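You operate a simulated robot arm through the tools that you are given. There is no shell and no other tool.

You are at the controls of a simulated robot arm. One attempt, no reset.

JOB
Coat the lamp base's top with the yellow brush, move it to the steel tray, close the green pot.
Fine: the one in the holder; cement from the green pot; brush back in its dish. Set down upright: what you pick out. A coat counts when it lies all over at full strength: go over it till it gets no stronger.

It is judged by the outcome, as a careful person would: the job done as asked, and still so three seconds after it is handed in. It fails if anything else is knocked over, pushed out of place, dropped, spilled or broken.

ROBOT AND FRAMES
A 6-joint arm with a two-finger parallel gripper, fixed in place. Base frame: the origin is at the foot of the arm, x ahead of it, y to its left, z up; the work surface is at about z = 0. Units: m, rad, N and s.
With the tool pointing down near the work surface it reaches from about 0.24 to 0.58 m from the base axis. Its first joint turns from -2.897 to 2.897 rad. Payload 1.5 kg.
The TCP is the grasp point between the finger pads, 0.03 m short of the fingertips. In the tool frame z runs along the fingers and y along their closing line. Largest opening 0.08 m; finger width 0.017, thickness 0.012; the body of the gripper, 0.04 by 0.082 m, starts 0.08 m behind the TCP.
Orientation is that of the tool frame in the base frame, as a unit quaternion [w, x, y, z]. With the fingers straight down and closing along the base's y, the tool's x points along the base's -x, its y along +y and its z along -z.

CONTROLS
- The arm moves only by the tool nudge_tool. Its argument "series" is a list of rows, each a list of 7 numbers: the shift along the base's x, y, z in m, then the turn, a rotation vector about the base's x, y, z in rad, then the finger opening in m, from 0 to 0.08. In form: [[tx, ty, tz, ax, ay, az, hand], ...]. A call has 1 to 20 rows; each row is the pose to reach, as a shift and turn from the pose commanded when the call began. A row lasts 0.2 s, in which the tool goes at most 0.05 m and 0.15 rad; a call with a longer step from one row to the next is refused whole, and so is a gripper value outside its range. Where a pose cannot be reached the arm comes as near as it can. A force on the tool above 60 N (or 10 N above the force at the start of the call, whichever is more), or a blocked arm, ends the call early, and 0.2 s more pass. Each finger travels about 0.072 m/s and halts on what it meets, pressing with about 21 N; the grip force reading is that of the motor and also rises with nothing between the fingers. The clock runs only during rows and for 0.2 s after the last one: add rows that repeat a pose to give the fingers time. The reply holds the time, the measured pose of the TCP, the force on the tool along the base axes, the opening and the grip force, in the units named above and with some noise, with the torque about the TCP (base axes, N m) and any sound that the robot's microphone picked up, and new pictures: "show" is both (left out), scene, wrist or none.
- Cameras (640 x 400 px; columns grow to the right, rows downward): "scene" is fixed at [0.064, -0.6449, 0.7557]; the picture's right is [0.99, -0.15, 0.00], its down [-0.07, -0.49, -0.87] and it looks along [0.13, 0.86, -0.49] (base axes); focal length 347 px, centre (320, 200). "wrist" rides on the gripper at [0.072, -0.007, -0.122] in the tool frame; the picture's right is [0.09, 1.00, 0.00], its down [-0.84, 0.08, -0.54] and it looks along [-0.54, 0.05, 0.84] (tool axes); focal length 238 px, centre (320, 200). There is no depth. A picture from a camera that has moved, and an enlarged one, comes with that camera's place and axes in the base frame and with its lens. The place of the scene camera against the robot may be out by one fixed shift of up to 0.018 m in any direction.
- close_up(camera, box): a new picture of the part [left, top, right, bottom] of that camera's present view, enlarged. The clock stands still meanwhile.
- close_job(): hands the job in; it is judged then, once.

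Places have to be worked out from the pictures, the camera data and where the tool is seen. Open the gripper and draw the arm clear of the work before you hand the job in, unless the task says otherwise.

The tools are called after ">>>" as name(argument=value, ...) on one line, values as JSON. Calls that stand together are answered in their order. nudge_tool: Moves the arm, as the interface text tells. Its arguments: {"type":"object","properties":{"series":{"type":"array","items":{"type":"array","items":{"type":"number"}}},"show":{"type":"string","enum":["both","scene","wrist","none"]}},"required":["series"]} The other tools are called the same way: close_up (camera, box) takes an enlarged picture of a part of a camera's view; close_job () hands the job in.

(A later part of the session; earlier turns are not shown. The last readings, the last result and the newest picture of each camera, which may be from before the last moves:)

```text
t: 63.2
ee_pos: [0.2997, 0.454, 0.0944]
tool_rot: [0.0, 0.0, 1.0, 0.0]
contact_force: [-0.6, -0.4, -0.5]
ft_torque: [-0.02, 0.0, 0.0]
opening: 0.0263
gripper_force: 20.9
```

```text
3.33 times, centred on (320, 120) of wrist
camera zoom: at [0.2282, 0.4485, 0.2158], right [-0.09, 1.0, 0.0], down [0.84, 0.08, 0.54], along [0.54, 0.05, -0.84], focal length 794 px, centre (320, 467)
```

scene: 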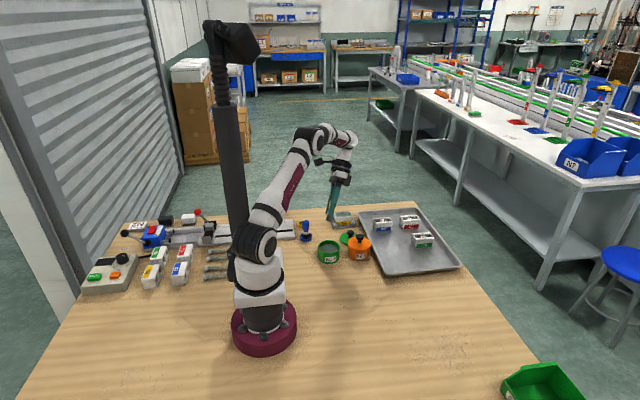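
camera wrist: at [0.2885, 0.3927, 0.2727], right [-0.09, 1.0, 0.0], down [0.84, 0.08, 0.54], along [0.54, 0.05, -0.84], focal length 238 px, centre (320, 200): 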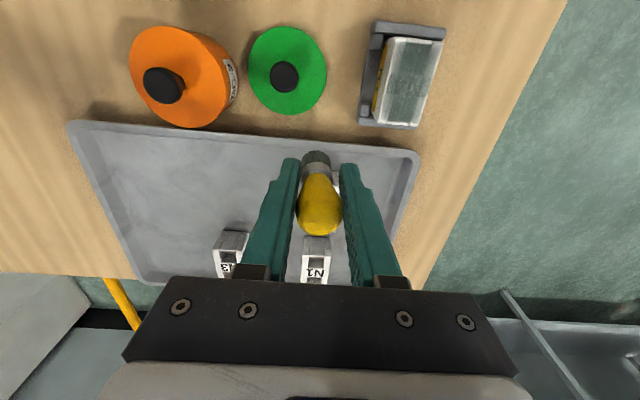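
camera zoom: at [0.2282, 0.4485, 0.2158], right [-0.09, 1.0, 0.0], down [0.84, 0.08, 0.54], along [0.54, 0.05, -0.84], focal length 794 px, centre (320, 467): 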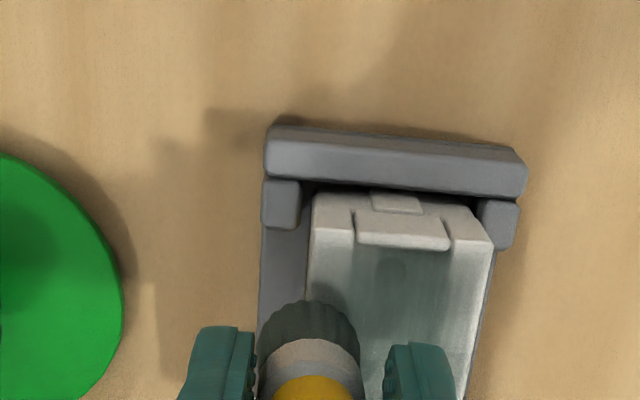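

The force drops to nearly zero after each stroke, so the brush is sliding up slightly in the grip and now rests on the surface. I'll work the +y rail and the near end next, a touch lower.

>>> nudge_tool(series=[[0, 0.01, -0.0004, 0, 0, 0, 0.0], [0, 0.02, -0.0004, 0, 0, 0, 0.0], [0, 0.031, -0.0004, 0, 0, 0, 0.0], [0.007, 0.031, -0.0004, 0, 0, 0, 0.0], [0.011, 0.031, -0.0004, 0, 0, 0, 0.0], [0.003, 0.031, -0.0004, 0, 0, 0, 0.0], [-0.006, 0.031, -0.0004, 0, 0, 0, 0.0], [-0.015, 0.031, -0.0004, 0, 0, 0, 0.0], [-0.025, 0.031, -0.0004, 0, 0, 0, 0.0], [-0.026, 0.022, -0.0004, 0, 0, 0, 0.0], [-0.026, 0.013, -0.0004, 0, 0, 0, 0.0], [-0.026, 0.004, -0.0004, 0, 0, 0, 0.0], [-0.026, -0.003, -0.0004, 0, 0, 0, 0.0], [-0.026, 0.006, -0.0004, 0, 0, 0, 0.0], [-0.026, 0.015, -0.0004, 0, 0, 0, 0.0], [-0.026, 0.024, -0.0004, 0, 0, 0, 0.0], [-0.025, 0.031, -0.0004, 0, 0, 0, 0.0], [-0.014, 0.031, -0.0004, 0, 0, 0, 0.0], [-0.003, 0.031, -0.0004, 0, 0, 0, 0.0], [0.008, 0.031, -0.0004, 0, 0, 0, 0.0]], show="none")

>>> close_up(camera="scene", box=[325, 200, 365, 230])

>>> close_up(camera="wrist", box=[240, 60, 360, 180])

```text
t: 67.4
ee_pos: [0.3079, 0.4861, 0.0949]
tool_rot: [0.0, 0.0, 1.0, 0.0]
contact_force: [0.5, -0.2, -1.2]
ft_torque: [0.02, 0.02, -0.04]
opening: 0.0264
gripper_force: 21.1
```

```text
13.33 times, centred on (345, 215) of scene
camera zoom: at [0.064, -0.6449, 0.7557], right [0.99, -0.15, 0.0], down [-0.07, -0.49, -0.87], along [0.13, 0.86, -0.49], focal length 4621 px, centre (-13, 0)
```

zoom: 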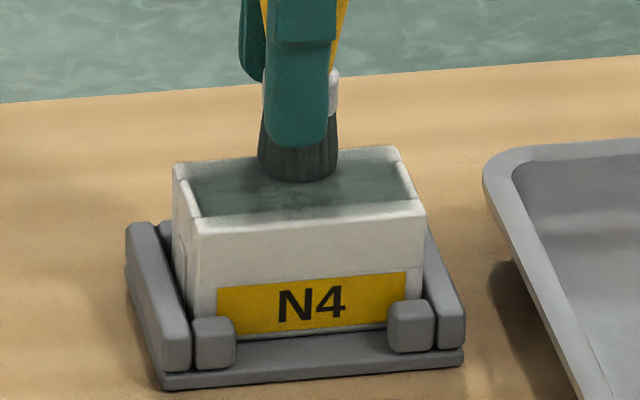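

```text
3.33 times, centred on (300, 120) of wrist
camera zoom: at [0.2363, 0.4795, 0.2157], right [-0.09, 1.0, 0.0], down [0.84, 0.08, 0.54], along [0.54, 0.05, -0.84], focal length 794 px, centre (387, 467)
```

zoom: 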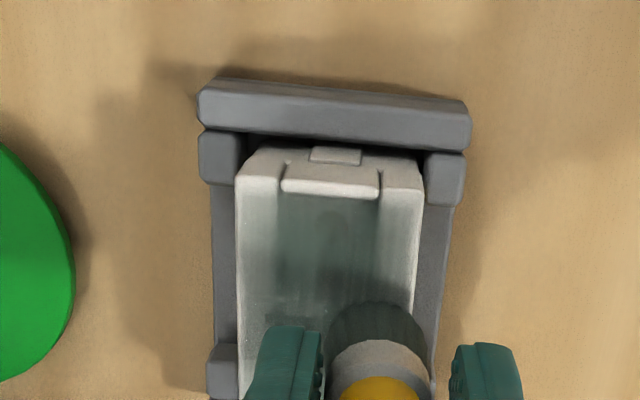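

The middle has darkened well, but the outer strips of the rails still look pale. I'll lift off inward, staying inside reach, and take a closer look from above.

>>> nudge_tool(series=[[-0.005, -0.008, 0.015, 0, 0, 0, 0.0], [-0.005, -0.025, 0.035, 0, 0, 0, 0.0], [0.015, -0.055, 0.042, 0, 0, 0, 0.0], [0.037, -0.081, 0.036, 0, 0, 0, 0.0], [0.037, -0.081, 0.036, 0, 0, 0, 0.0]], show="wrist")

>>> close_up(camera="wrist", box=[365, 50, 455, 160])

>>> close_up(camera="scene", box=[330, 205, 360, 225])

```text
t: 68.6
ee_pos: [0.3457, 0.4042, 0.1312]
tool_rot: [0.0, 0.0, 1.0, 0.001]
contact_force: [0.1, -0.2, -1.1]
ft_torque: [0.0, 0.02, 0.02]
opening: 0.0265
gripper_force: 21.1
camera wrist: at [0.2731, 0.3975, 0.2521], right [-0.09, 1.0, 0.0], down [0.84, 0.08, 0.54], along [0.54, 0.05, -0.84], focal length 238 px, centre (320, 200)
```

wrist: 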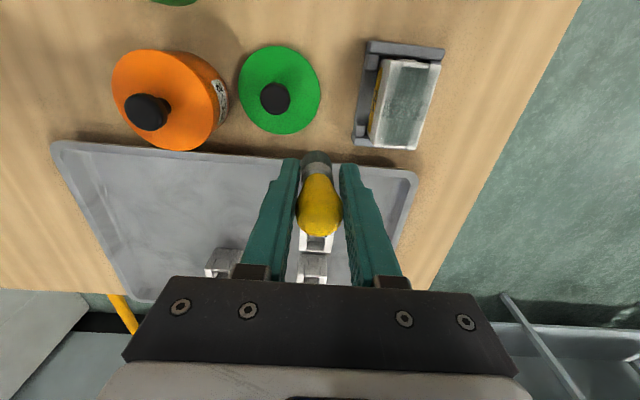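

```text
3.64 times, centred on (410, 105) of wrist
camera zoom: at [0.2731, 0.3975, 0.2521], right [-0.09, 1.0, 0.0], down [0.84, 0.08, 0.54], along [0.54, 0.05, -0.84], focal length 867 px, centre (-7, 546)
```

zoom: 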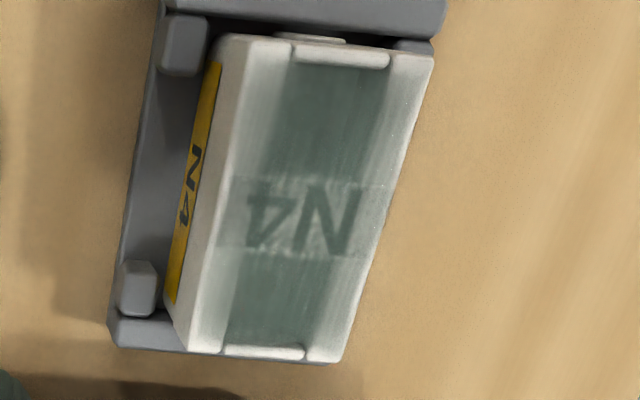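

```text
16.00 times, centred on (345, 215) of scene
camera zoom: at [0.064, -0.6449, 0.7557], right [0.99, -0.15, 0.0], down [-0.07, -0.49, -0.87], along [0.13, 0.86, -0.49], focal length 5545 px, centre (-80, -40)
```

zoom: 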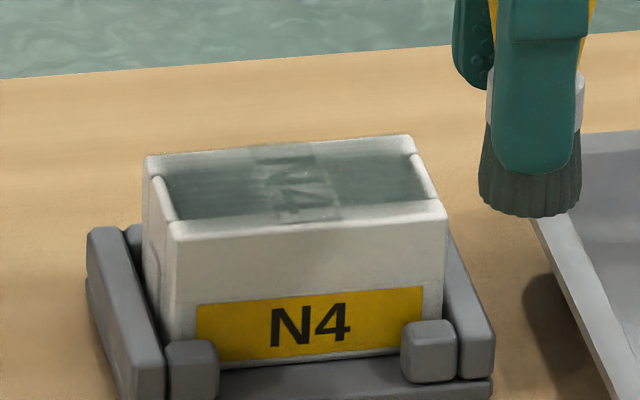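

The last passes added almost nothing, so the brush is spent again and each dip seems to cover only a short length of stroke. I'll re-dip, then work one zone per dip.

>>> nudge_tool(series=[[-0.02, -0.02, 0.02, 0, 0, 0, 0.0], [-0.05, -0.05, 0.025, 0, 0, 0, 0.0], [-0.08, -0.08, 0.025, 0, 0, 0, 0.0], [-0.11, -0.108, 0.025, 0, 0, 0, 0.0], [-0.1312, -0.1293, 0.02, 0, 0, 0, 0.0], [-0.1312, -0.1293, -0.01, 0, 0, 0, 0.0], [-0.1312, -0.1293, -0.035, 0, 0, 0, 0.0], [-0.1312, -0.1293, -0.046, 0, 0, 0, 0.0], [-0.1312, -0.1293, -0.0499, 0, 0, 0, 0.0], [-0.1312, -0.1293, -0.0499, 0, 0, 0, 0.0]], show="none")

>>> close_up(camera="wrist", box=[250, 90, 390, 240])

```text
t: 70.8
ee_pos: [0.2134, 0.276, 0.0801]
tool_rot: [0.001, 0.0, 1.0, 0.0]
contact_force: [-2.1, 0.7, 5.9]
ft_torque: [-0.02, 0.02, 0.02]
opening: 0.0263
gripper_force: 21.4
```

```text
2.67 times, centred on (320, 165) of wrist
camera zoom: at [0.1418, 0.2693, 0.2014], right [-0.09, 1.0, 0.0], down [0.84, 0.08, 0.54], along [0.54, 0.05, -0.84], focal length 636 px, centre (320, 293)
```

zoom: 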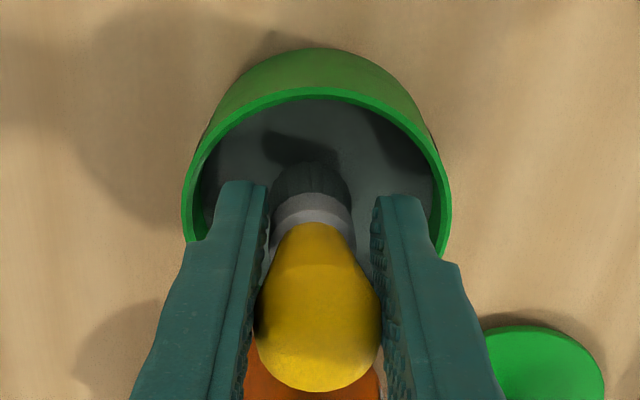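

Dipped with 6 N contact. Next I'll lift, carry across, and stroke the -y rail while the brush is fresh.

>>> nudge_tool(series=[[0, 0, 0.04, 0, 0, 0, 0.0], [0, 0, 0.082, 0, 0, 0, 0.0], [0.015, 0.036, 0.085, 0, 0, 0, 0.0], [0.03, 0.072, 0.085, 0, 0, 0, 0.0], [0.046, 0.108, 0.085, 0, 0, 0, 0.0], [0.061, 0.144, 0.085, 0, 0, 0, 0.0], [0.0762, 0.1793, 0.085, 0, 0, 0, 0.0], [0.0762, 0.1793, 0.045, 0, 0, 0, 0.0], [0.0762, 0.1793, 0.018, 0, 0, 0, 0.0], [0.0762, 0.1793, 0.0132, 0, 0, 0, 0.0], [0.0852, 0.1793, 0.0132, 0, 0, 0, 0.0], [0.0952, 0.1793, 0.0132, 0, 0, 0, 0.0], [0.1052, 0.1793, 0.0132, 0, 0, 0, 0.0], [0.1152, 0.1793, 0.0132, 0, 0, 0, 0.0], [0.1262, 0.1793, 0.0132, 0, 0, 0, 0.0], [0.1262, 0.1793, 0.0132, 0, 0, 0, 0.0]], show="wrist")

>>> close_up(camera="wrist", box=[270, 30, 370, 150])

>>> close_up(camera="scene", box=[330, 205, 360, 225])

```text
t: 74.2
ee_pos: [0.3409, 0.4548, 0.0946]
tool_rot: [0.0, 0.0, 1.0, 0.0]
contact_force: [-0.4, 0.1, 2.3]
ft_torque: [0.0, 0.02, 0.05]
opening: 0.0267
gripper_force: 21.0
camera wrist: at [0.268, 0.4485, 0.215], right [-0.09, 1.0, 0.0], down [0.84, 0.08, 0.54], along [0.54, 0.05, -0.84], focal length 238 px, centre (320, 200)
```

wrist: 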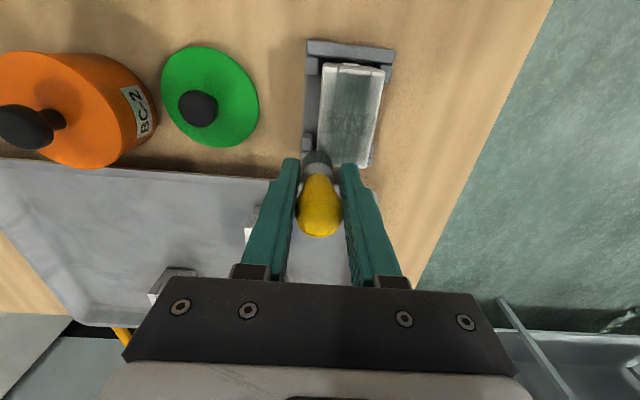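

```text
3.33 times, centred on (320, 90) of wrist
camera zoom: at [0.268, 0.4485, 0.215], right [-0.09, 1.0, 0.0], down [0.84, 0.08, 0.54], along [0.54, 0.05, -0.84], focal length 794 px, centre (320, 567)
```

zoom: 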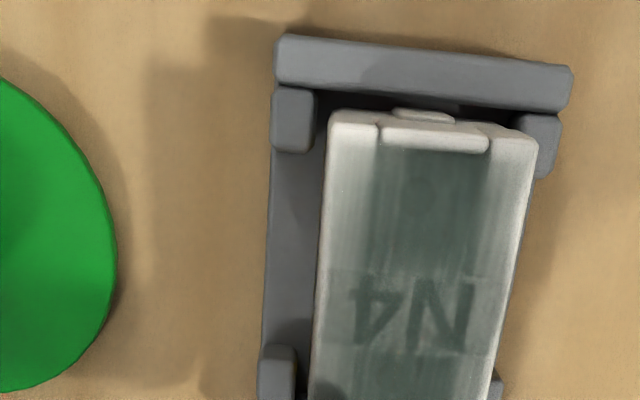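

```text
16.00 times, centred on (345, 215) of scene
camera zoom: at [0.064, -0.6449, 0.7557], right [0.99, -0.15, 0.0], down [-0.07, -0.49, -0.87], along [0.13, 0.86, -0.49], focal length 5545 px, centre (-80, -40)
```

zoom: 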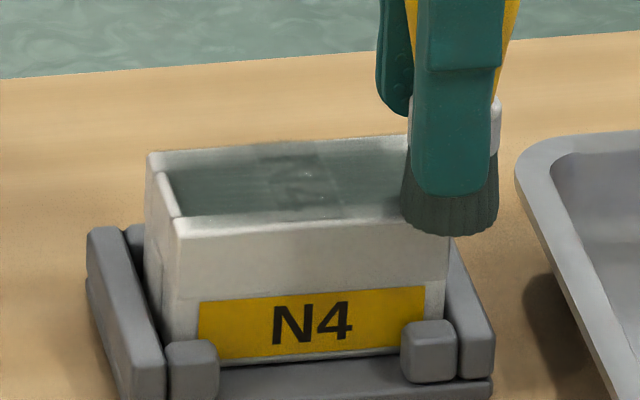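

The -y rail is gaining. I'll stroke back along it to the near end and then across the near edge.

>>> nudge_tool(series=[[-0.009, 0, -0.0003, 0, 0, 0, 0.0], [-0.018, 0, -0.0003, 0, 0, 0, 0.0], [-0.027, 0, -0.0003, 0, 0, 0, 0.0], [-0.036, 0, -0.0003, 0, 0, 0, 0.0], [-0.045, 0, -0.0003, 0, 0, 0, 0.0], [-0.054, 0, -0.0003, 0, 0, 0, 0.0], [-0.062, 0, -0.0003, 0, 0, 0, 0.0], [-0.068, 0, -0.0003, 0, 0, 0, 0.0], [-0.062, 0, -0.0003, 0, 0, 0, 0.0], [-0.066, 0.006, -0.0003, 0, 0, 0, 0.0], [-0.067, 0.014, -0.0003, 0, 0, 0, 0.0], [-0.067, 0.022, -0.0003, 0, 0, 0, 0.0], [-0.066, 0.03, -0.0003, 0, 0, 0, 0.0], [-0.058, 0.031, -0.0003, 0, 0, 0, 0.0], [-0.058, 0.023, -0.0003, 0, 0, 0, 0.0], [-0.058, 0.015, -0.0003, 0, 0, 0, 0.0], [-0.058, 0.007, -0.0003, 0, 0, 0, 0.0], [-0.058, 0.0, -0.0003, 0, 0, 0, 0.0]], show="none")

>>> nudge_tool(series=[[0, 0, 0.025, 0, 0, 0, 0.0], [0.01, -0.01, 0.037, 0, 0, 0, 0.0], [0.035, -0.03, 0.037, 0, 0, 0, 0.0], [0.063, -0.05, 0.037, 0, 0, 0, 0.0], [0.063, -0.05, 0.037, 0, 0, 0, 0.0]], show="wrist")

>>> close_up(camera="wrist", box=[365, 50, 455, 160])

>>> close_up(camera="scene", box=[330, 205, 360, 225])

```text
t: 78.0
ee_pos: [0.2821, 0.455, 0.0933]
tool_rot: [-0.001, -0.001, 1.0, 0.0]
contact_force: [-1.5, 0.5, 3.0]
ft_torque: [0.08, 0.03, 0.01]
opening: 0.0262
gripper_force: 20.9
```

```text
t: 79.2
ee_pos: [0.3461, 0.4045, 0.1306]
tool_rot: [0.0, 0.002, 1.0, -0.001]
contact_force: [0.1, -0.3, -0.6]
ft_torque: [0.02, 0.01, -0.01]
opening: 0.0264
gripper_force: 20.4
camera wrist: at [0.2741, 0.3987, 0.2523], right [-0.09, 1.0, 0.0], down [0.84, 0.08, 0.54], along [0.54, 0.05, -0.84], focal length 238 px, centre (320, 200)
```

wrist: 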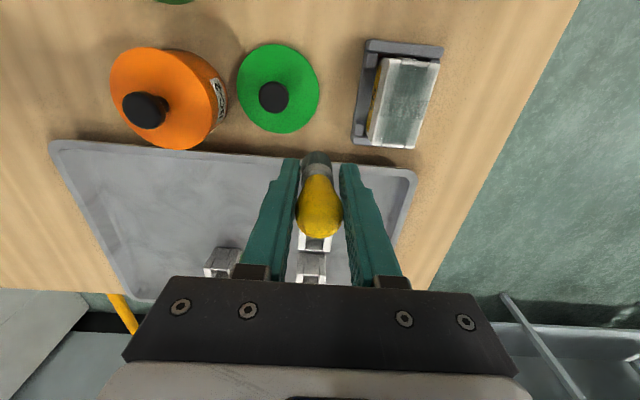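

```text
3.64 times, centred on (410, 105) of wrist
camera zoom: at [0.2741, 0.3987, 0.2523], right [-0.09, 1.0, 0.0], down [0.84, 0.08, 0.54], along [0.54, 0.05, -0.84], focal length 867 px, centre (-7, 546)
```

zoom: 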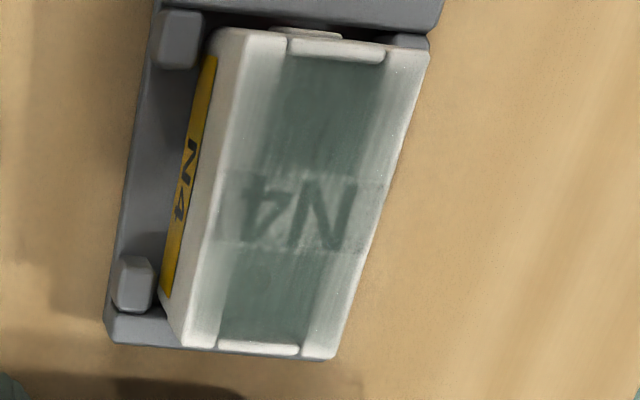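

```text
16.00 times, centred on (345, 215) of scene
camera zoom: at [0.064, -0.6449, 0.7557], right [0.99, -0.15, 0.0], down [-0.07, -0.49, -0.87], along [0.13, 0.86, -0.49], focal length 5545 px, centre (-80, -40)
```

zoom: 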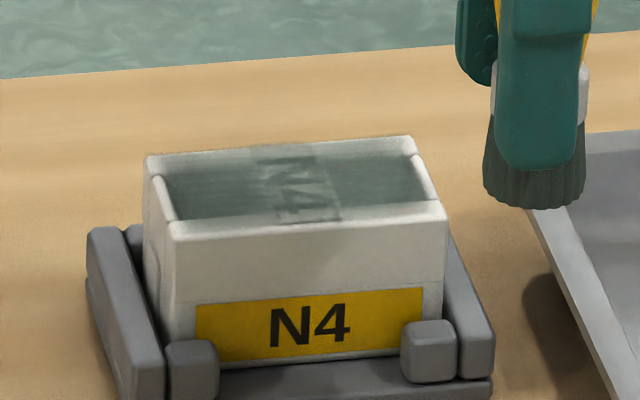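

The coat barely changed, and the contact force keeps relaxing to zero because the brush creeps up in the grip. To test whether contact pressure matters, I'll take a fresh dip. Then I'll scrub the near -y corner while pressing down progressively.

>>> nudge_tool(series=[[-0.02, -0.02, 0.02, 0, 0, 0, 0.0], [-0.05, -0.05, 0.025, 0, 0, 0, 0.0], [-0.08, -0.08, 0.025, 0, 0, 0, 0.0], [-0.11, -0.108, 0.025, 0, 0, 0, 0.0], [-0.1312, -0.1293, 0.02, 0, 0, 0, 0.0], [-0.1312, -0.1293, -0.01, 0, 0, 0, 0.0], [-0.1312, -0.1293, -0.035, 0, 0, 0, 0.0], [-0.1312, -0.1293, -0.047, 0, 0, 0, 0.0], [-0.1312, -0.1293, -0.0507, 0, 0, 0, 0.0], [-0.1312, -0.1293, -0.0507, 0, 0, 0, 0.0]], show="none")

>>> nudge_tool(series=[[0, 0, 0.04, 0, 0, 0, 0.0], [0, 0, 0.082, 0, 0, 0, 0.0], [0.014, 0.036, 0.085, 0, 0, 0, 0.0], [0.028, 0.072, 0.085, 0, 0, 0, 0.0], [0.042, 0.108, 0.085, 0, 0, 0, 0.0], [0.056, 0.144, 0.085, 0, 0, 0, 0.0], [0.0702, 0.1793, 0.085, 0, 0, 0, 0.0], [0.0702, 0.1793, 0.045, 0, 0, 0, 0.0], [0.0702, 0.1793, 0.018, 0, 0, 0, 0.0], [0.0702, 0.1793, 0.0128, 0, 0, 0, 0.0], [0.0702, 0.1793, 0.0128, 0, 0, 0, 0.0]], show="none")

```text
t: 81.4
ee_pos: [0.2143, 0.2741, 0.0798]
tool_rot: [0.0, 0.0, 1.0, 0.0]
contact_force: [0.8, 0.3, -0.7]
ft_torque: [0.0, 0.02, -0.02]
opening: 0.0262
gripper_force: 20.9
```

```text
t: 83.8
ee_pos: [0.2839, 0.4539, 0.0928]
tool_rot: [0.001, 0.001, 1.0, 0.002]
contact_force: [-1.1, -1.2, 16.7]
ft_torque: [0.03, -0.09, 0.0]
opening: 0.0264
gripper_force: 21.0
```

On N4 the contact is now 16.7 N, though the dip itself showed no contact. I'll scrub here at the near -y corner with slow lowering and then view.

>>> nudge_tool(series=[[-0.005, 0, -0.0001, 0, 0, 0, 0.0], [-0.01, 0, -0.0002, 0, 0, 0, 0.0], [-0.005, 0, -0.0003, 0, 0, 0, 0.0], [0.0, 0, -0.0004, 0, 0, 0, 0.0], [0.006, 0, -0.0005, 0, 0, 0, 0.0], [0.012, 0, -0.0006, 0, 0, 0, 0.0], [0.006, 0, -0.0007, 0, 0, 0, 0.0], [0.0, 0, -0.0008, 0, 0, 0, 0.0], [-0.005, 0, -0.0009, 0, 0, 0, 0.0], [-0.01, 0, -0.001, 0, 0, 0, 0.0]], show="none")

>>> nudge_tool(series=[[0, 0, 0.025, 0, 0, 0, 0.0], [0.015, -0.01, 0.038, 0, 0, 0, 0.0], [0.043, -0.03, 0.038, 0, 0, 0, 0.0], [0.071, -0.05, 0.038, 0, 0, 0, 0.0], [0.071, -0.05, 0.038, 0, 0, 0, 0.0]], show="none")

>>> close_up(camera="wrist", box=[365, 50, 455, 160])

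>>> close_up(camera="scene", box=[330, 205, 360, 225])

```text
t: 86.0
ee_pos: [0.2739, 0.4558, 0.0919]
tool_rot: [0.0, 0.0, 1.0, 0.0]
contact_force: [0.9, -1.3, 4.1]
ft_torque: [0.03, -0.15, -0.01]
opening: 0.0265
gripper_force: 20.8
```

```text
t: 87.2
ee_pos: [0.3465, 0.4054, 0.1299]
tool_rot: [0.0, -0.001, 1.0, 0.0]
contact_force: [0.2, 0.6, -0.7]
ft_torque: [0.01, 0.0, 0.02]
opening: 0.0263
gripper_force: 20.9
```

```text
3.64 times, centred on (410, 105) of wrist
camera zoom: at [0.2737, 0.399, 0.2508], right [-0.09, 1.0, 0.0], down [0.84, 0.08, 0.54], along [0.54, 0.05, -0.84], focal length 867 px, centre (-7, 546)
```

zoom: 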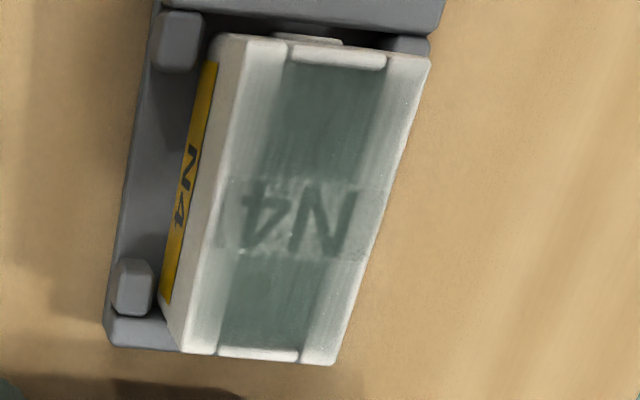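

```text
16.00 times, centred on (345, 215) of scene
camera zoom: at [0.064, -0.6449, 0.7557], right [0.99, -0.15, 0.0], down [-0.07, -0.49, -0.87], along [0.13, 0.86, -0.49], focal length 5545 px, centre (-80, -40)
```

zoom: 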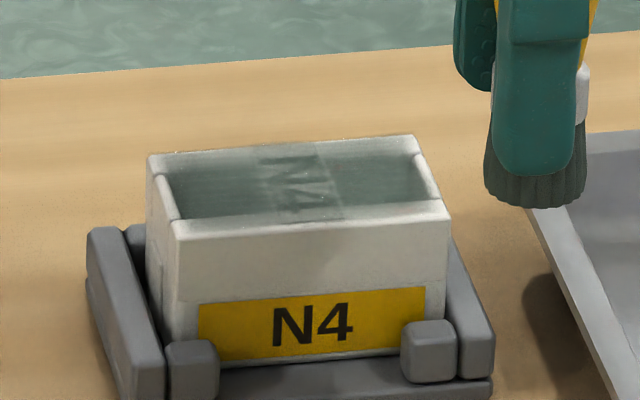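

Little visible change. I'll take tight enlargements of the top to judge where the film is and isn't.

>>> close_up(camera="wrist", box=[385, 55, 430, 105])

>>> close_up(camera="wrist", box=[370, 100, 420, 155])

>>> close_up(camera="scene", box=[336, 210, 350, 220])

>>> close_up(camera="scene", box=[370, 215, 400, 235])

```text
8.00 times, centred on (408, 80) of wrist
camera zoom: at [0.2737, 0.399, 0.2508], right [-0.09, 1.0, 0.0], down [0.84, 0.08, 0.54], along [0.54, 0.05, -0.84], focal length 1907 px, centre (-380, 1160)
```

zoom: 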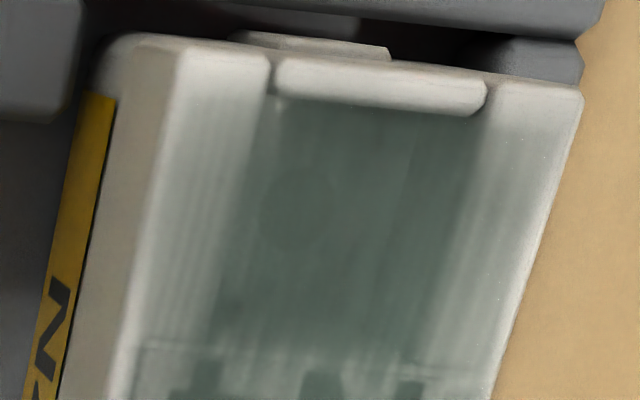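

```text
7.27 times, centred on (395, 128) of wrist
camera zoom: at [0.2737, 0.399, 0.2508], right [-0.09, 1.0, 0.0], down [0.84, 0.08, 0.54], along [0.54, 0.05, -0.84], focal length 1734 px, centre (-226, 727)
```

zoom: 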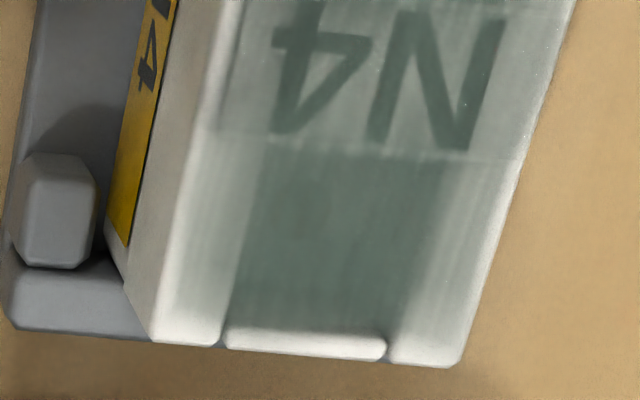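

```text
16.00 times, centred on (343, 215) of scene
camera zoom: at [0.064, -0.6449, 0.7557], right [0.99, -0.15, 0.0], down [-0.07, -0.49, -0.87], along [0.13, 0.86, -0.49], focal length 5545 px, centre (-48, -40)
```

zoom: 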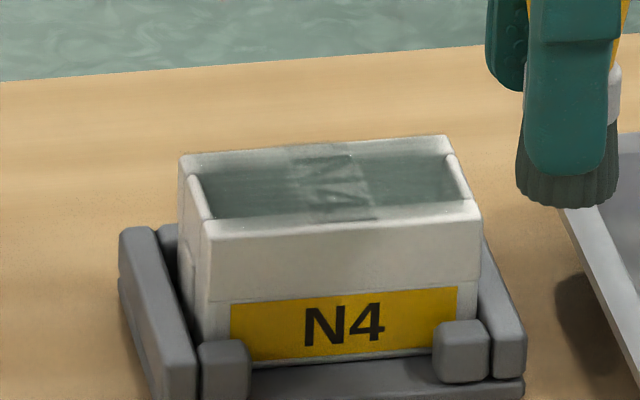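

```text
16.00 times, centred on (385, 225) of scene
camera zoom: at [0.064, -0.6449, 0.7557], right [0.99, -0.15, 0.0], down [-0.07, -0.49, -0.87], along [0.13, 0.86, -0.49], focal length 5545 px, centre (-720, -200)
```

zoom: 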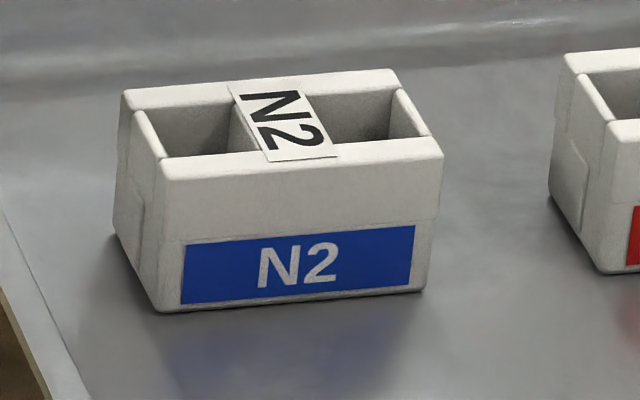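

The film does reach the rails but is thin there and at the ends. The last dip made no contact, so I'll dip properly now with a longer dwell, allowing for the brush having crept up about 6 mm.

>>> nudge_tool(series=[[-0.02, -0.02, 0.02, 0, 0, 0, 0.0], [-0.05, -0.05, 0.025, 0, 0, 0, 0.0], [-0.08, -0.08, 0.025, 0, 0, 0, 0.0], [-0.11, -0.108, 0.025, 0, 0, 0, 0.0], [-0.1312, -0.1293, 0.02, 0, 0, 0, 0.0], [-0.1312, -0.1293, -0.01, 0, 0, 0, 0.0], [-0.1312, -0.1293, -0.035, 0, 0, 0, 0.0], [-0.1312, -0.1293, -0.047, 0, 0, 0, 0.0], [-0.1312, -0.1293, -0.0525, 0, 0, 0, 0.0], [-0.1312, -0.1293, -0.0525, 0, 0, 0, 0.0]], show="none")

>>> close_up(camera="wrist", box=[250, 90, 390, 240])

```text
t: 89.4
ee_pos: [0.2136, 0.2747, 0.0765]
tool_rot: [0.0, -0.001, 1.0, 0.001]
contact_force: [-2.0, -1.8, 16.4]
ft_torque: [0.05, -0.05, -0.03]
opening: 0.0261
gripper_force: 21.1
```

```text
2.67 times, centred on (320, 165) of wrist
camera zoom: at [0.1421, 0.2691, 0.1982], right [-0.09, 1.0, 0.0], down [0.84, 0.08, 0.54], along [0.54, 0.05, -0.84], focal length 636 px, centre (320, 293)
```

zoom: 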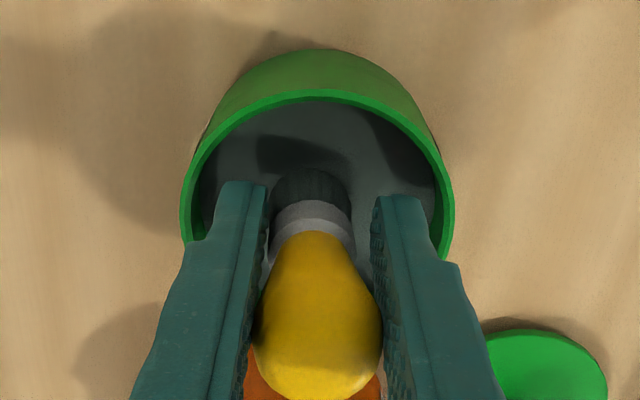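

Firm contact in the cement. I'll dwell briefly, then carry the brush to the near part of the +y rail and touch down.

>>> nudge_tool(series=[[0, 0, 0.0005, 0, 0, 0, 0.0], [0, 0, 0.0005, 0, 0, 0, 0.0], [0, 0, 0.0005, 0, 0, 0, 0.0], [0, 0, 0.04, 0, 0, 0, 0.0], [0, 0, 0.078, 0, 0, 0, 0.0], [0.0142, 0.042, 0.078, 0, 0, 0, 0.0], [0.0285, 0.084, 0.078, 0, 0, 0, 0.0], [0.0427, 0.126, 0.075, 0, 0, 0, 0.0], [0.057, 0.168, 0.07, 0, 0, 0, 0.0], [0.0712, 0.2103, 0.065, 0, 0, 0, 0.0], [0.0712, 0.2103, 0.03, 0, 0, 0, 0.0], [0.0712, 0.2103, 0.0165, 0, 0, 0, 0.0], [0.0712, 0.2103, 0.0145, 0, 0, 0, 0.0], [0.0712, 0.2103, 0.0145, 0, 0, 0, 0.0]], show="none")

>>> close_up(camera="wrist", box=[240, 80, 360, 200])

```text
t: 92.4
ee_pos: [0.2861, 0.4837, 0.0918]
tool_rot: [0.0, -0.001, 1.0, 0.001]
contact_force: [-0.6, 1.1, 3.5]
ft_torque: [0.01, -0.03, -0.03]
opening: 0.0266
gripper_force: 20.9
```

```text
3.33 times, centred on (300, 140) of wrist
camera zoom: at [0.2131, 0.4797, 0.2121], right [-0.09, 1.0, 0.0], down [0.84, 0.08, 0.54], along [0.54, 0.05, -0.84], focal length 794 px, centre (387, 400)
```

zoom: 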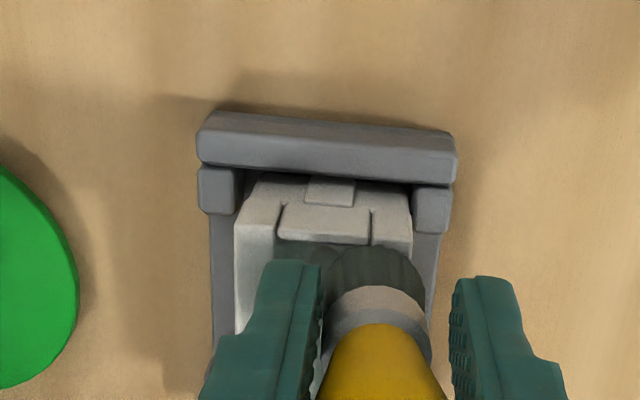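

The brush covers the +y rail and is in contact at 3.5 N. I'll scrub this rail back and forth with slow lowering.

>>> nudge_tool(series=[[-0.006, 0, -0.0004, 0, 0, 0, 0.0], [-0.011, 0, -0.0006, 0, 0, 0, 0.0], [-0.005, 0, -0.0007, 0, 0, 0, 0.0], [0.001, 0, -0.0008, 0, 0, 0, 0.0], [0.007, 0, -0.0009, 0, 0, 0, 0.0], [0.013, 0, -0.001, 0, 0, 0, 0.0], [0.019, 0, -0.0011, 0, 0, 0, 0.0], [0.025, 0, -0.0012, 0, 0, 0, 0.0], [0.019, 0, -0.0013, 0, 0, 0, 0.0], [0.013, 0, -0.0014, 0, 0, 0, 0.0], [0.007, 0, -0.0015, 0, 0, 0, 0.0], [0.001, 0, -0.0016, 0, 0, 0, 0.0]], show="none")

>>> nudge_tool(series=[[0, -0.01, 0.025, 0, 0, 0, 0.0], [0.005, -0.03, 0.038, 0, 0, 0, 0.0], [0.03, -0.055, 0.04, 0, 0, 0, 0.0], [0.059, -0.081, 0.04, 0, 0, 0, 0.0], [0.059, -0.081, 0.04, 0, 0, 0, 0.0]], show="none")

>>> close_up(camera="wrist", box=[385, 55, 430, 105])

>>> close_up(camera="wrist", box=[365, 50, 455, 160])

```text
t: 95.0
ee_pos: [0.2852, 0.4856, 0.0898]
tool_rot: [0.0, 0.0, 1.0, 0.0]
contact_force: [3.6, -0.3, 10.1]
ft_torque: [0.02, -0.3, -0.03]
opening: 0.0263
gripper_force: 21.3
```

```text
t: 96.2
ee_pos: [0.3448, 0.4033, 0.1297]
tool_rot: [0.0, 0.0, 1.0, 0.0]
contact_force: [0.7, -1.1, -0.4]
ft_torque: [0.04, -0.01, 0.03]
opening: 0.0262
gripper_force: 20.7
```

```text
8.00 times, centred on (408, 80) of wrist
camera zoom: at [0.2724, 0.3981, 0.2511], right [-0.09, 1.0, 0.0], down [0.84, 0.08, 0.54], along [0.54, 0.05, -0.84], focal length 1907 px, centre (-380, 1160)
```

zoom: 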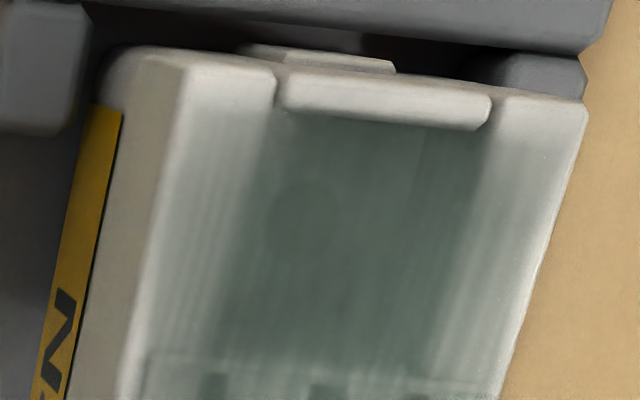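

```text
3.64 times, centred on (410, 105) of wrist
camera zoom: at [0.2724, 0.3981, 0.2511], right [-0.09, 1.0, 0.0], down [0.84, 0.08, 0.54], along [0.54, 0.05, -0.84], focal length 867 px, centre (-7, 546)
```

zoom: 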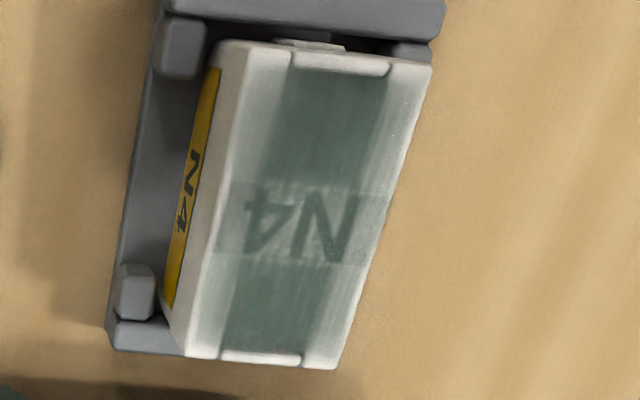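

The rails are still only thinly filmed even after firm strokes. I'll check how loaded the bristles look now.

>>> close_up(camera="wrist", box=[285, 140, 355, 190])

>>> close_up(camera="scene", box=[350, 180, 380, 220])

```text
8.00 times, centred on (320, 165) of wrist
camera zoom: at [0.2724, 0.3981, 0.2511], right [-0.09, 1.0, 0.0], down [0.84, 0.08, 0.54], along [0.54, 0.05, -0.84], focal length 1907 px, centre (320, 480)
```

zoom: 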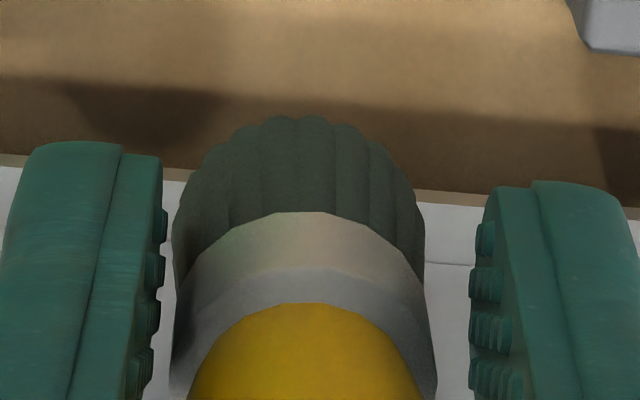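

```text
10.00 times, centred on (365, 200) of scene
camera zoom: at [0.064, -0.6449, 0.7557], right [0.99, -0.15, 0.0], down [-0.07, -0.49, -0.87], along [0.13, 0.86, -0.49], focal length 3466 px, centre (-130, 200)
```

zoom: 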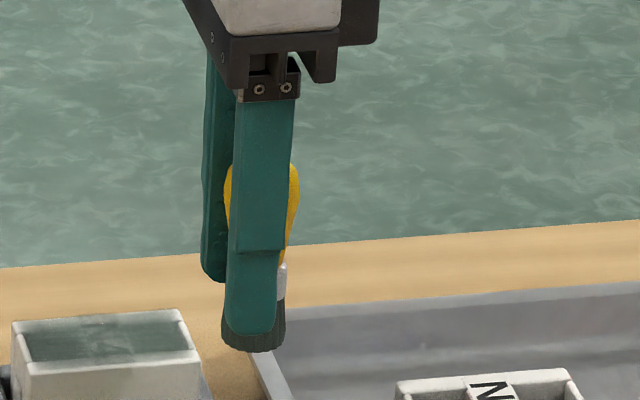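

The bristles look laden. I'll run a clean test: a fresh dip with a little stirring, then firm slow strokes over the label centre, comparing before and after.

>>> nudge_tool(series=[[-0.02, -0.02, 0.02, 0, 0, 0, 0.0], [-0.05, -0.05, 0.025, 0, 0, 0, 0.0], [-0.08, -0.08, 0.025, 0, 0, 0, 0.0], [-0.11, -0.108, 0.025, 0, 0, 0, 0.0], [-0.1302, -0.1293, 0.02, 0, 0, 0, 0.0], [-0.1302, -0.1293, -0.01, 0, 0, 0, 0.0], [-0.1302, -0.1293, -0.035, 0, 0, 0, 0.0], [-0.1302, -0.1293, -0.048, 0, 0, 0, 0.0], [-0.1302, -0.1293, -0.0535, 0, 0, 0, 0.0], [-0.1262, -0.1293, -0.0537, 0, 0, 0, 0.0], [-0.1302, -0.1253, -0.0539, 0, 0, 0, 0.0], [-0.1342, -0.1293, -0.054, 0, 0, 0, 0.0], [-0.1302, -0.1333, -0.0541, 0, 0, 0, 0.0], [-0.1302, -0.1293, -0.0542, 0, 0, 0, 0.0]], show="none")

>>> close_up(camera="scene", box=[305, 215, 355, 265])

```text
t: 99.2
ee_pos: [0.2153, 0.2758, 0.0756]
tool_rot: [-0.001, 0.0, 1.0, 0.0]
contact_force: [-0.5, -5.0, 10.5]
ft_torque: [-0.11, -0.09, -0.03]
opening: 0.0261
gripper_force: 21.1
```

```text
8.00 times, centred on (330, 240) of scene
camera zoom: at [0.064, -0.6449, 0.7557], right [0.99, -0.15, 0.0], down [-0.07, -0.49, -0.87], along [0.13, 0.86, -0.49], focal length 2773 px, centre (240, -120)
```

zoom: 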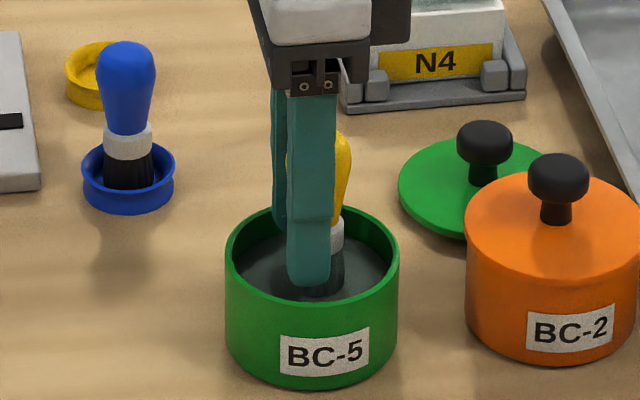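

Good contact in the pot. I'll carry to the label centre, touch down, and stroke.

>>> nudge_tool(series=[[0, 0, 0.04, 0, 0, 0, 0.0], [0, 0, 0.08, 0, 0, 0, 0.0], [0.019, 0.039, 0.08, 0, 0, 0, 0.0], [0.038, 0.078, 0.08, 0, 0, 0, 0.0], [0.057, 0.117, 0.078, 0, 0, 0, 0.0], [0.076, 0.156, 0.072, 0, 0, 0, 0.0], [0.0952, 0.1943, 0.066, 0, 0, 0, 0.0], [0.0952, 0.1943, 0.03, 0, 0, 0, 0.0], [0.0952, 0.1943, 0.017, 0, 0, 0, 0.0], [0.0952, 0.1943, 0.014, 0, 0, 0, 0.0], [0.0952, 0.1943, 0.014, 0, 0, 0, 0.0]], show="none")

>>> nudge_tool(series=[[0, 0.004, -0.0003, 0, 0, 0, 0.0], [0, 0.008, -0.0004, 0, 0, 0, 0.0], [0, 0.012, -0.0005, 0, 0, 0, 0.0], [0, 0.008, -0.0006, 0, 0, 0, 0.0], [0, 0.004, -0.0007, 0, 0, 0, 0.0], [0, 0.0, -0.0008, 0, 0, 0, 0.0], [0, -0.004, -0.0009, 0, 0, 0, 0.0], [0, -0.008, -0.001, 0, 0, 0, 0.0], [0, -0.012, -0.0011, 0, 0, 0, 0.0], [0, -0.008, -0.0012, 0, 0, 0, 0.0], [0, -0.004, -0.0013, 0, 0, 0, 0.0], [0, 0.0, -0.0014, 0, 0, 0, 0.0]], show="none")

>>> nudge_tool(series=[[0, -0.01, 0.025, 0, 0, 0, 0.0], [0.005, -0.025, 0.038, 0, 0, 0, 0.0], [0.02, -0.045, 0.041, 0, 0, 0, 0.0], [0.035, -0.065, 0.041, 0, 0, 0, 0.0], [0.035, -0.065, 0.041, 0, 0, 0, 0.0]], show="none")

>>> close_up(camera="wrist", box=[365, 50, 455, 160])

>>> close_up(camera="scene", box=[330, 205, 360, 225])

```text
t: 101.6
ee_pos: [0.309, 0.4694, 0.0898]
tool_rot: [-0.001, 0.0, 1.0, -0.001]
contact_force: [0.1, 0.0, 3.4]
ft_torque: [0.02, 0.0, -0.01]
opening: 0.0262
gripper_force: 21.2
```

```text
t: 104.2
ee_pos: [0.3099, 0.4696, 0.0889]
tool_rot: [0.0, 0.001, 1.0, 0.0]
contact_force: [0.0, 0.5, -1.1]
ft_torque: [-0.01, 0.0, 0.02]
opening: 0.026
gripper_force: 21.1
```

```text
t: 105.4
ee_pos: [0.3454, 0.4049, 0.1306]
tool_rot: [0.001, -0.001, 1.0, 0.0]
contact_force: [0.1, -0.4, -0.5]
ft_torque: [-0.01, -0.02, -0.02]
opening: 0.0261
gripper_force: 21.1
```

```text
3.64 times, centred on (410, 105) of wrist
camera zoom: at [0.273, 0.3983, 0.2508], right [-0.09, 1.0, 0.0], down [0.84, 0.08, 0.54], along [0.54, 0.05, -0.84], focal length 867 px, centre (-7, 546)
```

zoom: 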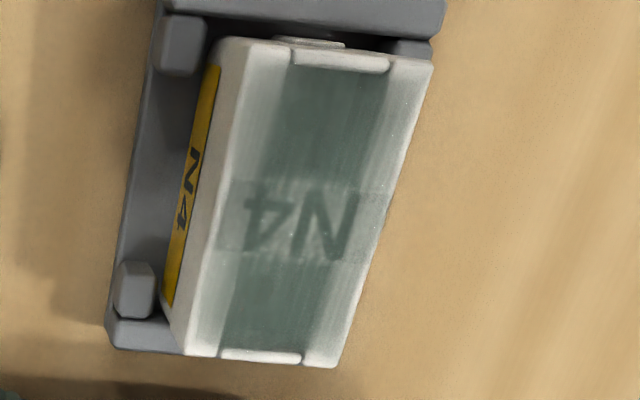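

```text
16.00 times, centred on (345, 215) of scene
camera zoom: at [0.064, -0.6449, 0.7557], right [0.99, -0.15, 0.0], down [-0.07, -0.49, -0.87], along [0.13, 0.86, -0.49], focal length 5545 px, centre (-80, -40)
```

zoom: 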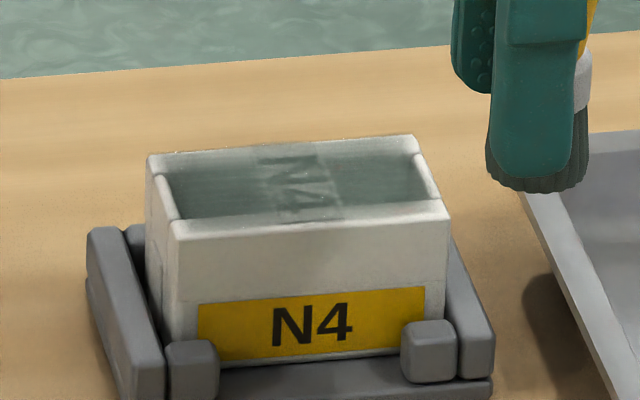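

The label looks the same as before, so either the coat is saturated there or little is being deposited. I'll compare small patches of film directly at the same camera pose.

>>> close_up(camera="wrist", box=[378, 98, 438, 122])

>>> close_up(camera="wrist", box=[385, 62, 445, 90])

>>> close_up(camera="wrist", box=[368, 130, 428, 155])

```text
10.67 times, centred on (408, 110) of wrist
camera zoom: at [0.273, 0.3983, 0.2508], right [-0.09, 1.0, 0.0], down [0.84, 0.08, 0.54], along [0.54, 0.05, -0.84], focal length 2542 px, centre (-619, 1160)
```

zoom: 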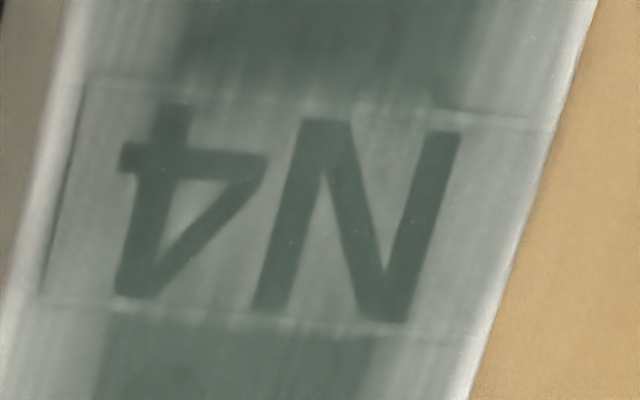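

```text
10.67 times, centred on (415, 76) of wrist
camera zoom: at [0.273, 0.3983, 0.2508], right [-0.09, 1.0, 0.0], down [0.84, 0.08, 0.54], along [0.54, 0.05, -0.84], focal length 2542 px, centre (-693, 1523)
```

zoom: 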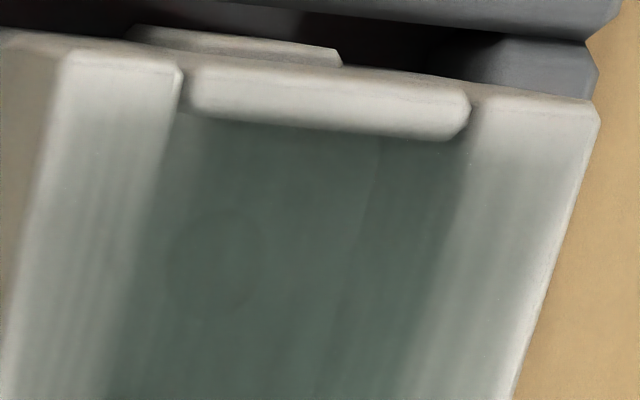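

```text
10.67 times, centred on (398, 142) of wrist
camera zoom: at [0.273, 0.3983, 0.2508], right [-0.09, 1.0, 0.0], down [0.84, 0.08, 0.54], along [0.54, 0.05, -0.84], focal length 2542 px, centre (-512, 813)
```

zoom: 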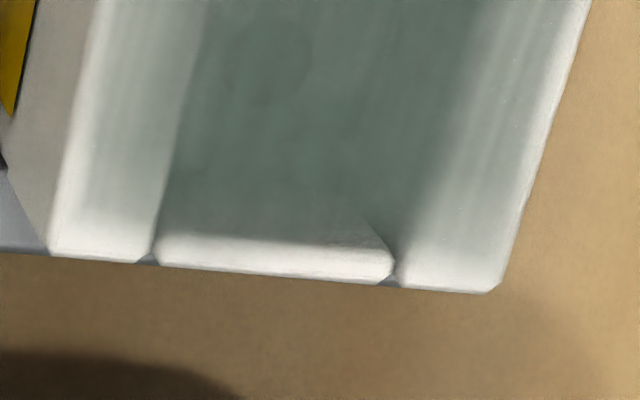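

Comparing clearances shows the brush has slid about 22 mm up through the grip in total, mostly in the dips, so the grip yields at about 12 N and contact has been poor. I'll take the brush back to its dish and regrip it with full extension.

>>> nudge_tool(series=[[-0.039, 0.015, 0.005, 0, 0, 0, 0.0], [-0.078, 0.03, 0.005, 0, 0, 0, 0.0], [-0.117, 0.045, 0.005, 0, 0, 0, 0.0], [-0.156, 0.06, 0.005, 0, 0, 0, 0.0], [-0.1933, 0.0755, 0.0, 0, 0, 0, 0.0], [-0.1933, 0.0755, -0.03, 0, 0, 0, 0.0], [-0.1933, 0.0755, -0.055, 0, 0, 0, 0.0], [-0.1933, 0.0755, -0.07, 0, 0, 0, 0.0], [-0.1933, 0.0755, -0.07, 0, 0, 0, 0.0]], show="wrist")

>>> close_up(camera="wrist", box=[260, 110, 380, 220])

>>> close_up(camera="scene", box=[290, 200, 330, 245])

```text
t: 107.4
ee_pos: [0.1516, 0.4798, 0.0578]
tool_rot: [-0.001, -0.001, 1.0, 0.0]
contact_force: [0.7, 0.0, 0.1]
ft_torque: [0.0, 0.03, 0.01]
opening: 0.0262
gripper_force: 21.0
camera wrist: at [0.0792, 0.474, 0.1798], right [-0.09, 1.0, 0.0], down [0.84, 0.08, 0.54], along [0.54, 0.05, -0.84], focal length 238 px, centre (320, 200)
```

wrist: 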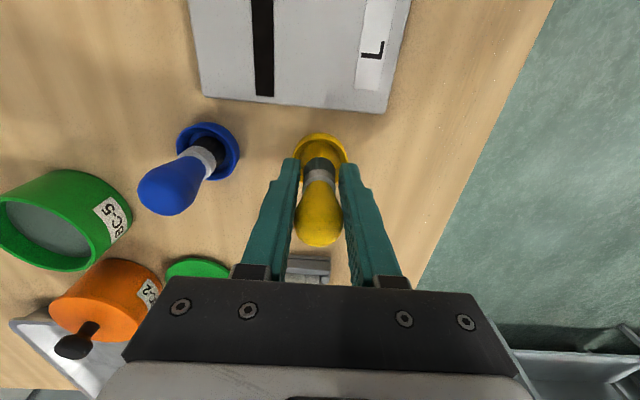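

```text
3.64 times, centred on (320, 165) of wrist
camera zoom: at [0.0792, 0.474, 0.1798], right [-0.09, 1.0, 0.0], down [0.84, 0.08, 0.54], along [0.54, 0.05, -0.84], focal length 867 px, centre (320, 327)
```

zoom: 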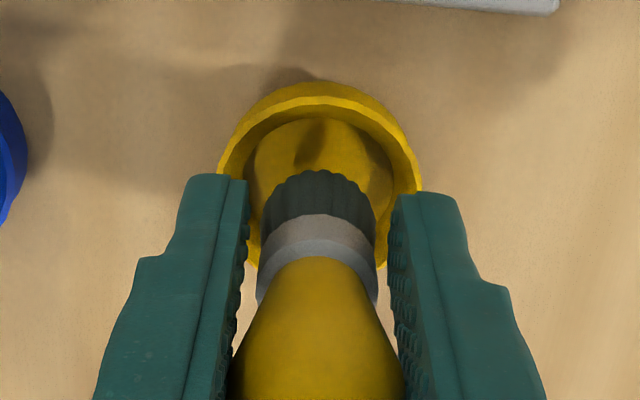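

```text
8.89 times, centred on (310, 222) of scene
camera zoom: at [0.064, -0.6449, 0.7557], right [0.99, -0.15, 0.0], down [-0.07, -0.49, -0.87], along [0.13, 0.86, -0.49], focal length 3081 px, centre (409, 0)
```

zoom: 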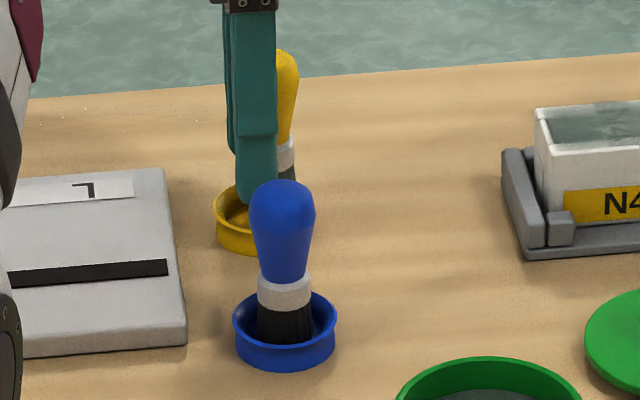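

The brush has also shifted about 7.5 mm toward +x inside the grip, so my strokes were offset and missed the near end. I'll shift so the brush itself is over the dish centre (0.151, 0.4806) and lower it nearly to the floor.

>>> nudge_tool(series=[[-0.008, 0.0005, 0.0, 0, 0, 0, 0.0], [-0.008, 0.0005, -0.006, 0, 0, 0, 0.0], [-0.008, 0.0005, -0.0105, 0, 0, 0, 0.0], [-0.008, 0.0005, -0.0105, 0, 0, 0, 0.0]], show="none")

>>> close_up(camera="wrist", box=[260, 110, 380, 220])

>>> close_up(camera="scene", box=[290, 200, 330, 245])

```text
t: 108.4
ee_pos: [0.1441, 0.4805, 0.0491]
tool_rot: [0.0, -0.001, 1.0, 0.0]
contact_force: [-0.5, 0.0, 0.0]
ft_torque: [-0.02, -0.01, -0.02]
opening: 0.0262
gripper_force: 20.9
```

```text
3.64 times, centred on (320, 165) of wrist
camera zoom: at [0.0713, 0.4745, 0.17], right [-0.09, 1.0, 0.0], down [0.84, 0.08, 0.54], along [0.54, 0.05, -0.84], focal length 867 px, centre (320, 327)
```

zoom: 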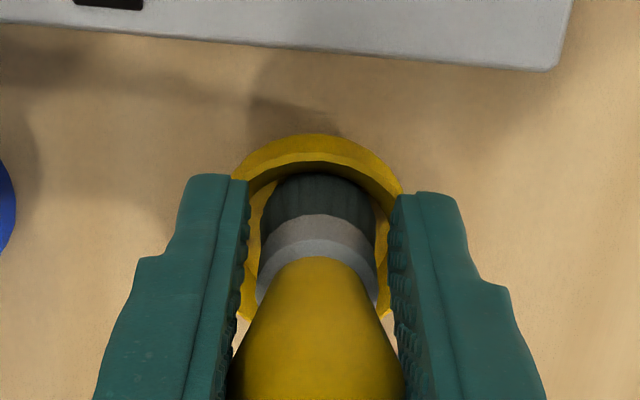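

```text
8.89 times, centred on (310, 222) of scene
camera zoom: at [0.064, -0.6449, 0.7557], right [0.99, -0.15, 0.0], down [-0.07, -0.49, -0.87], along [0.13, 0.86, -0.49], focal length 3081 px, centre (409, 0)
```

zoom: 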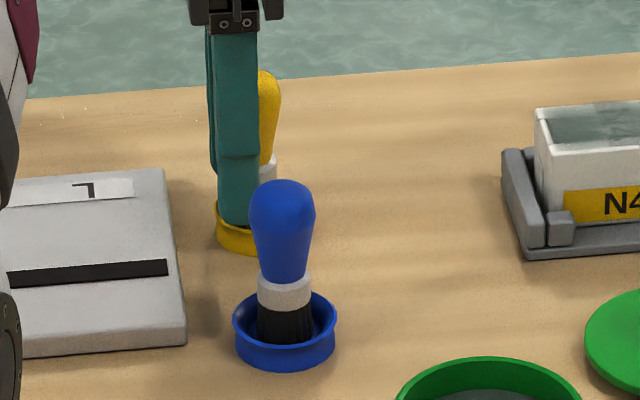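

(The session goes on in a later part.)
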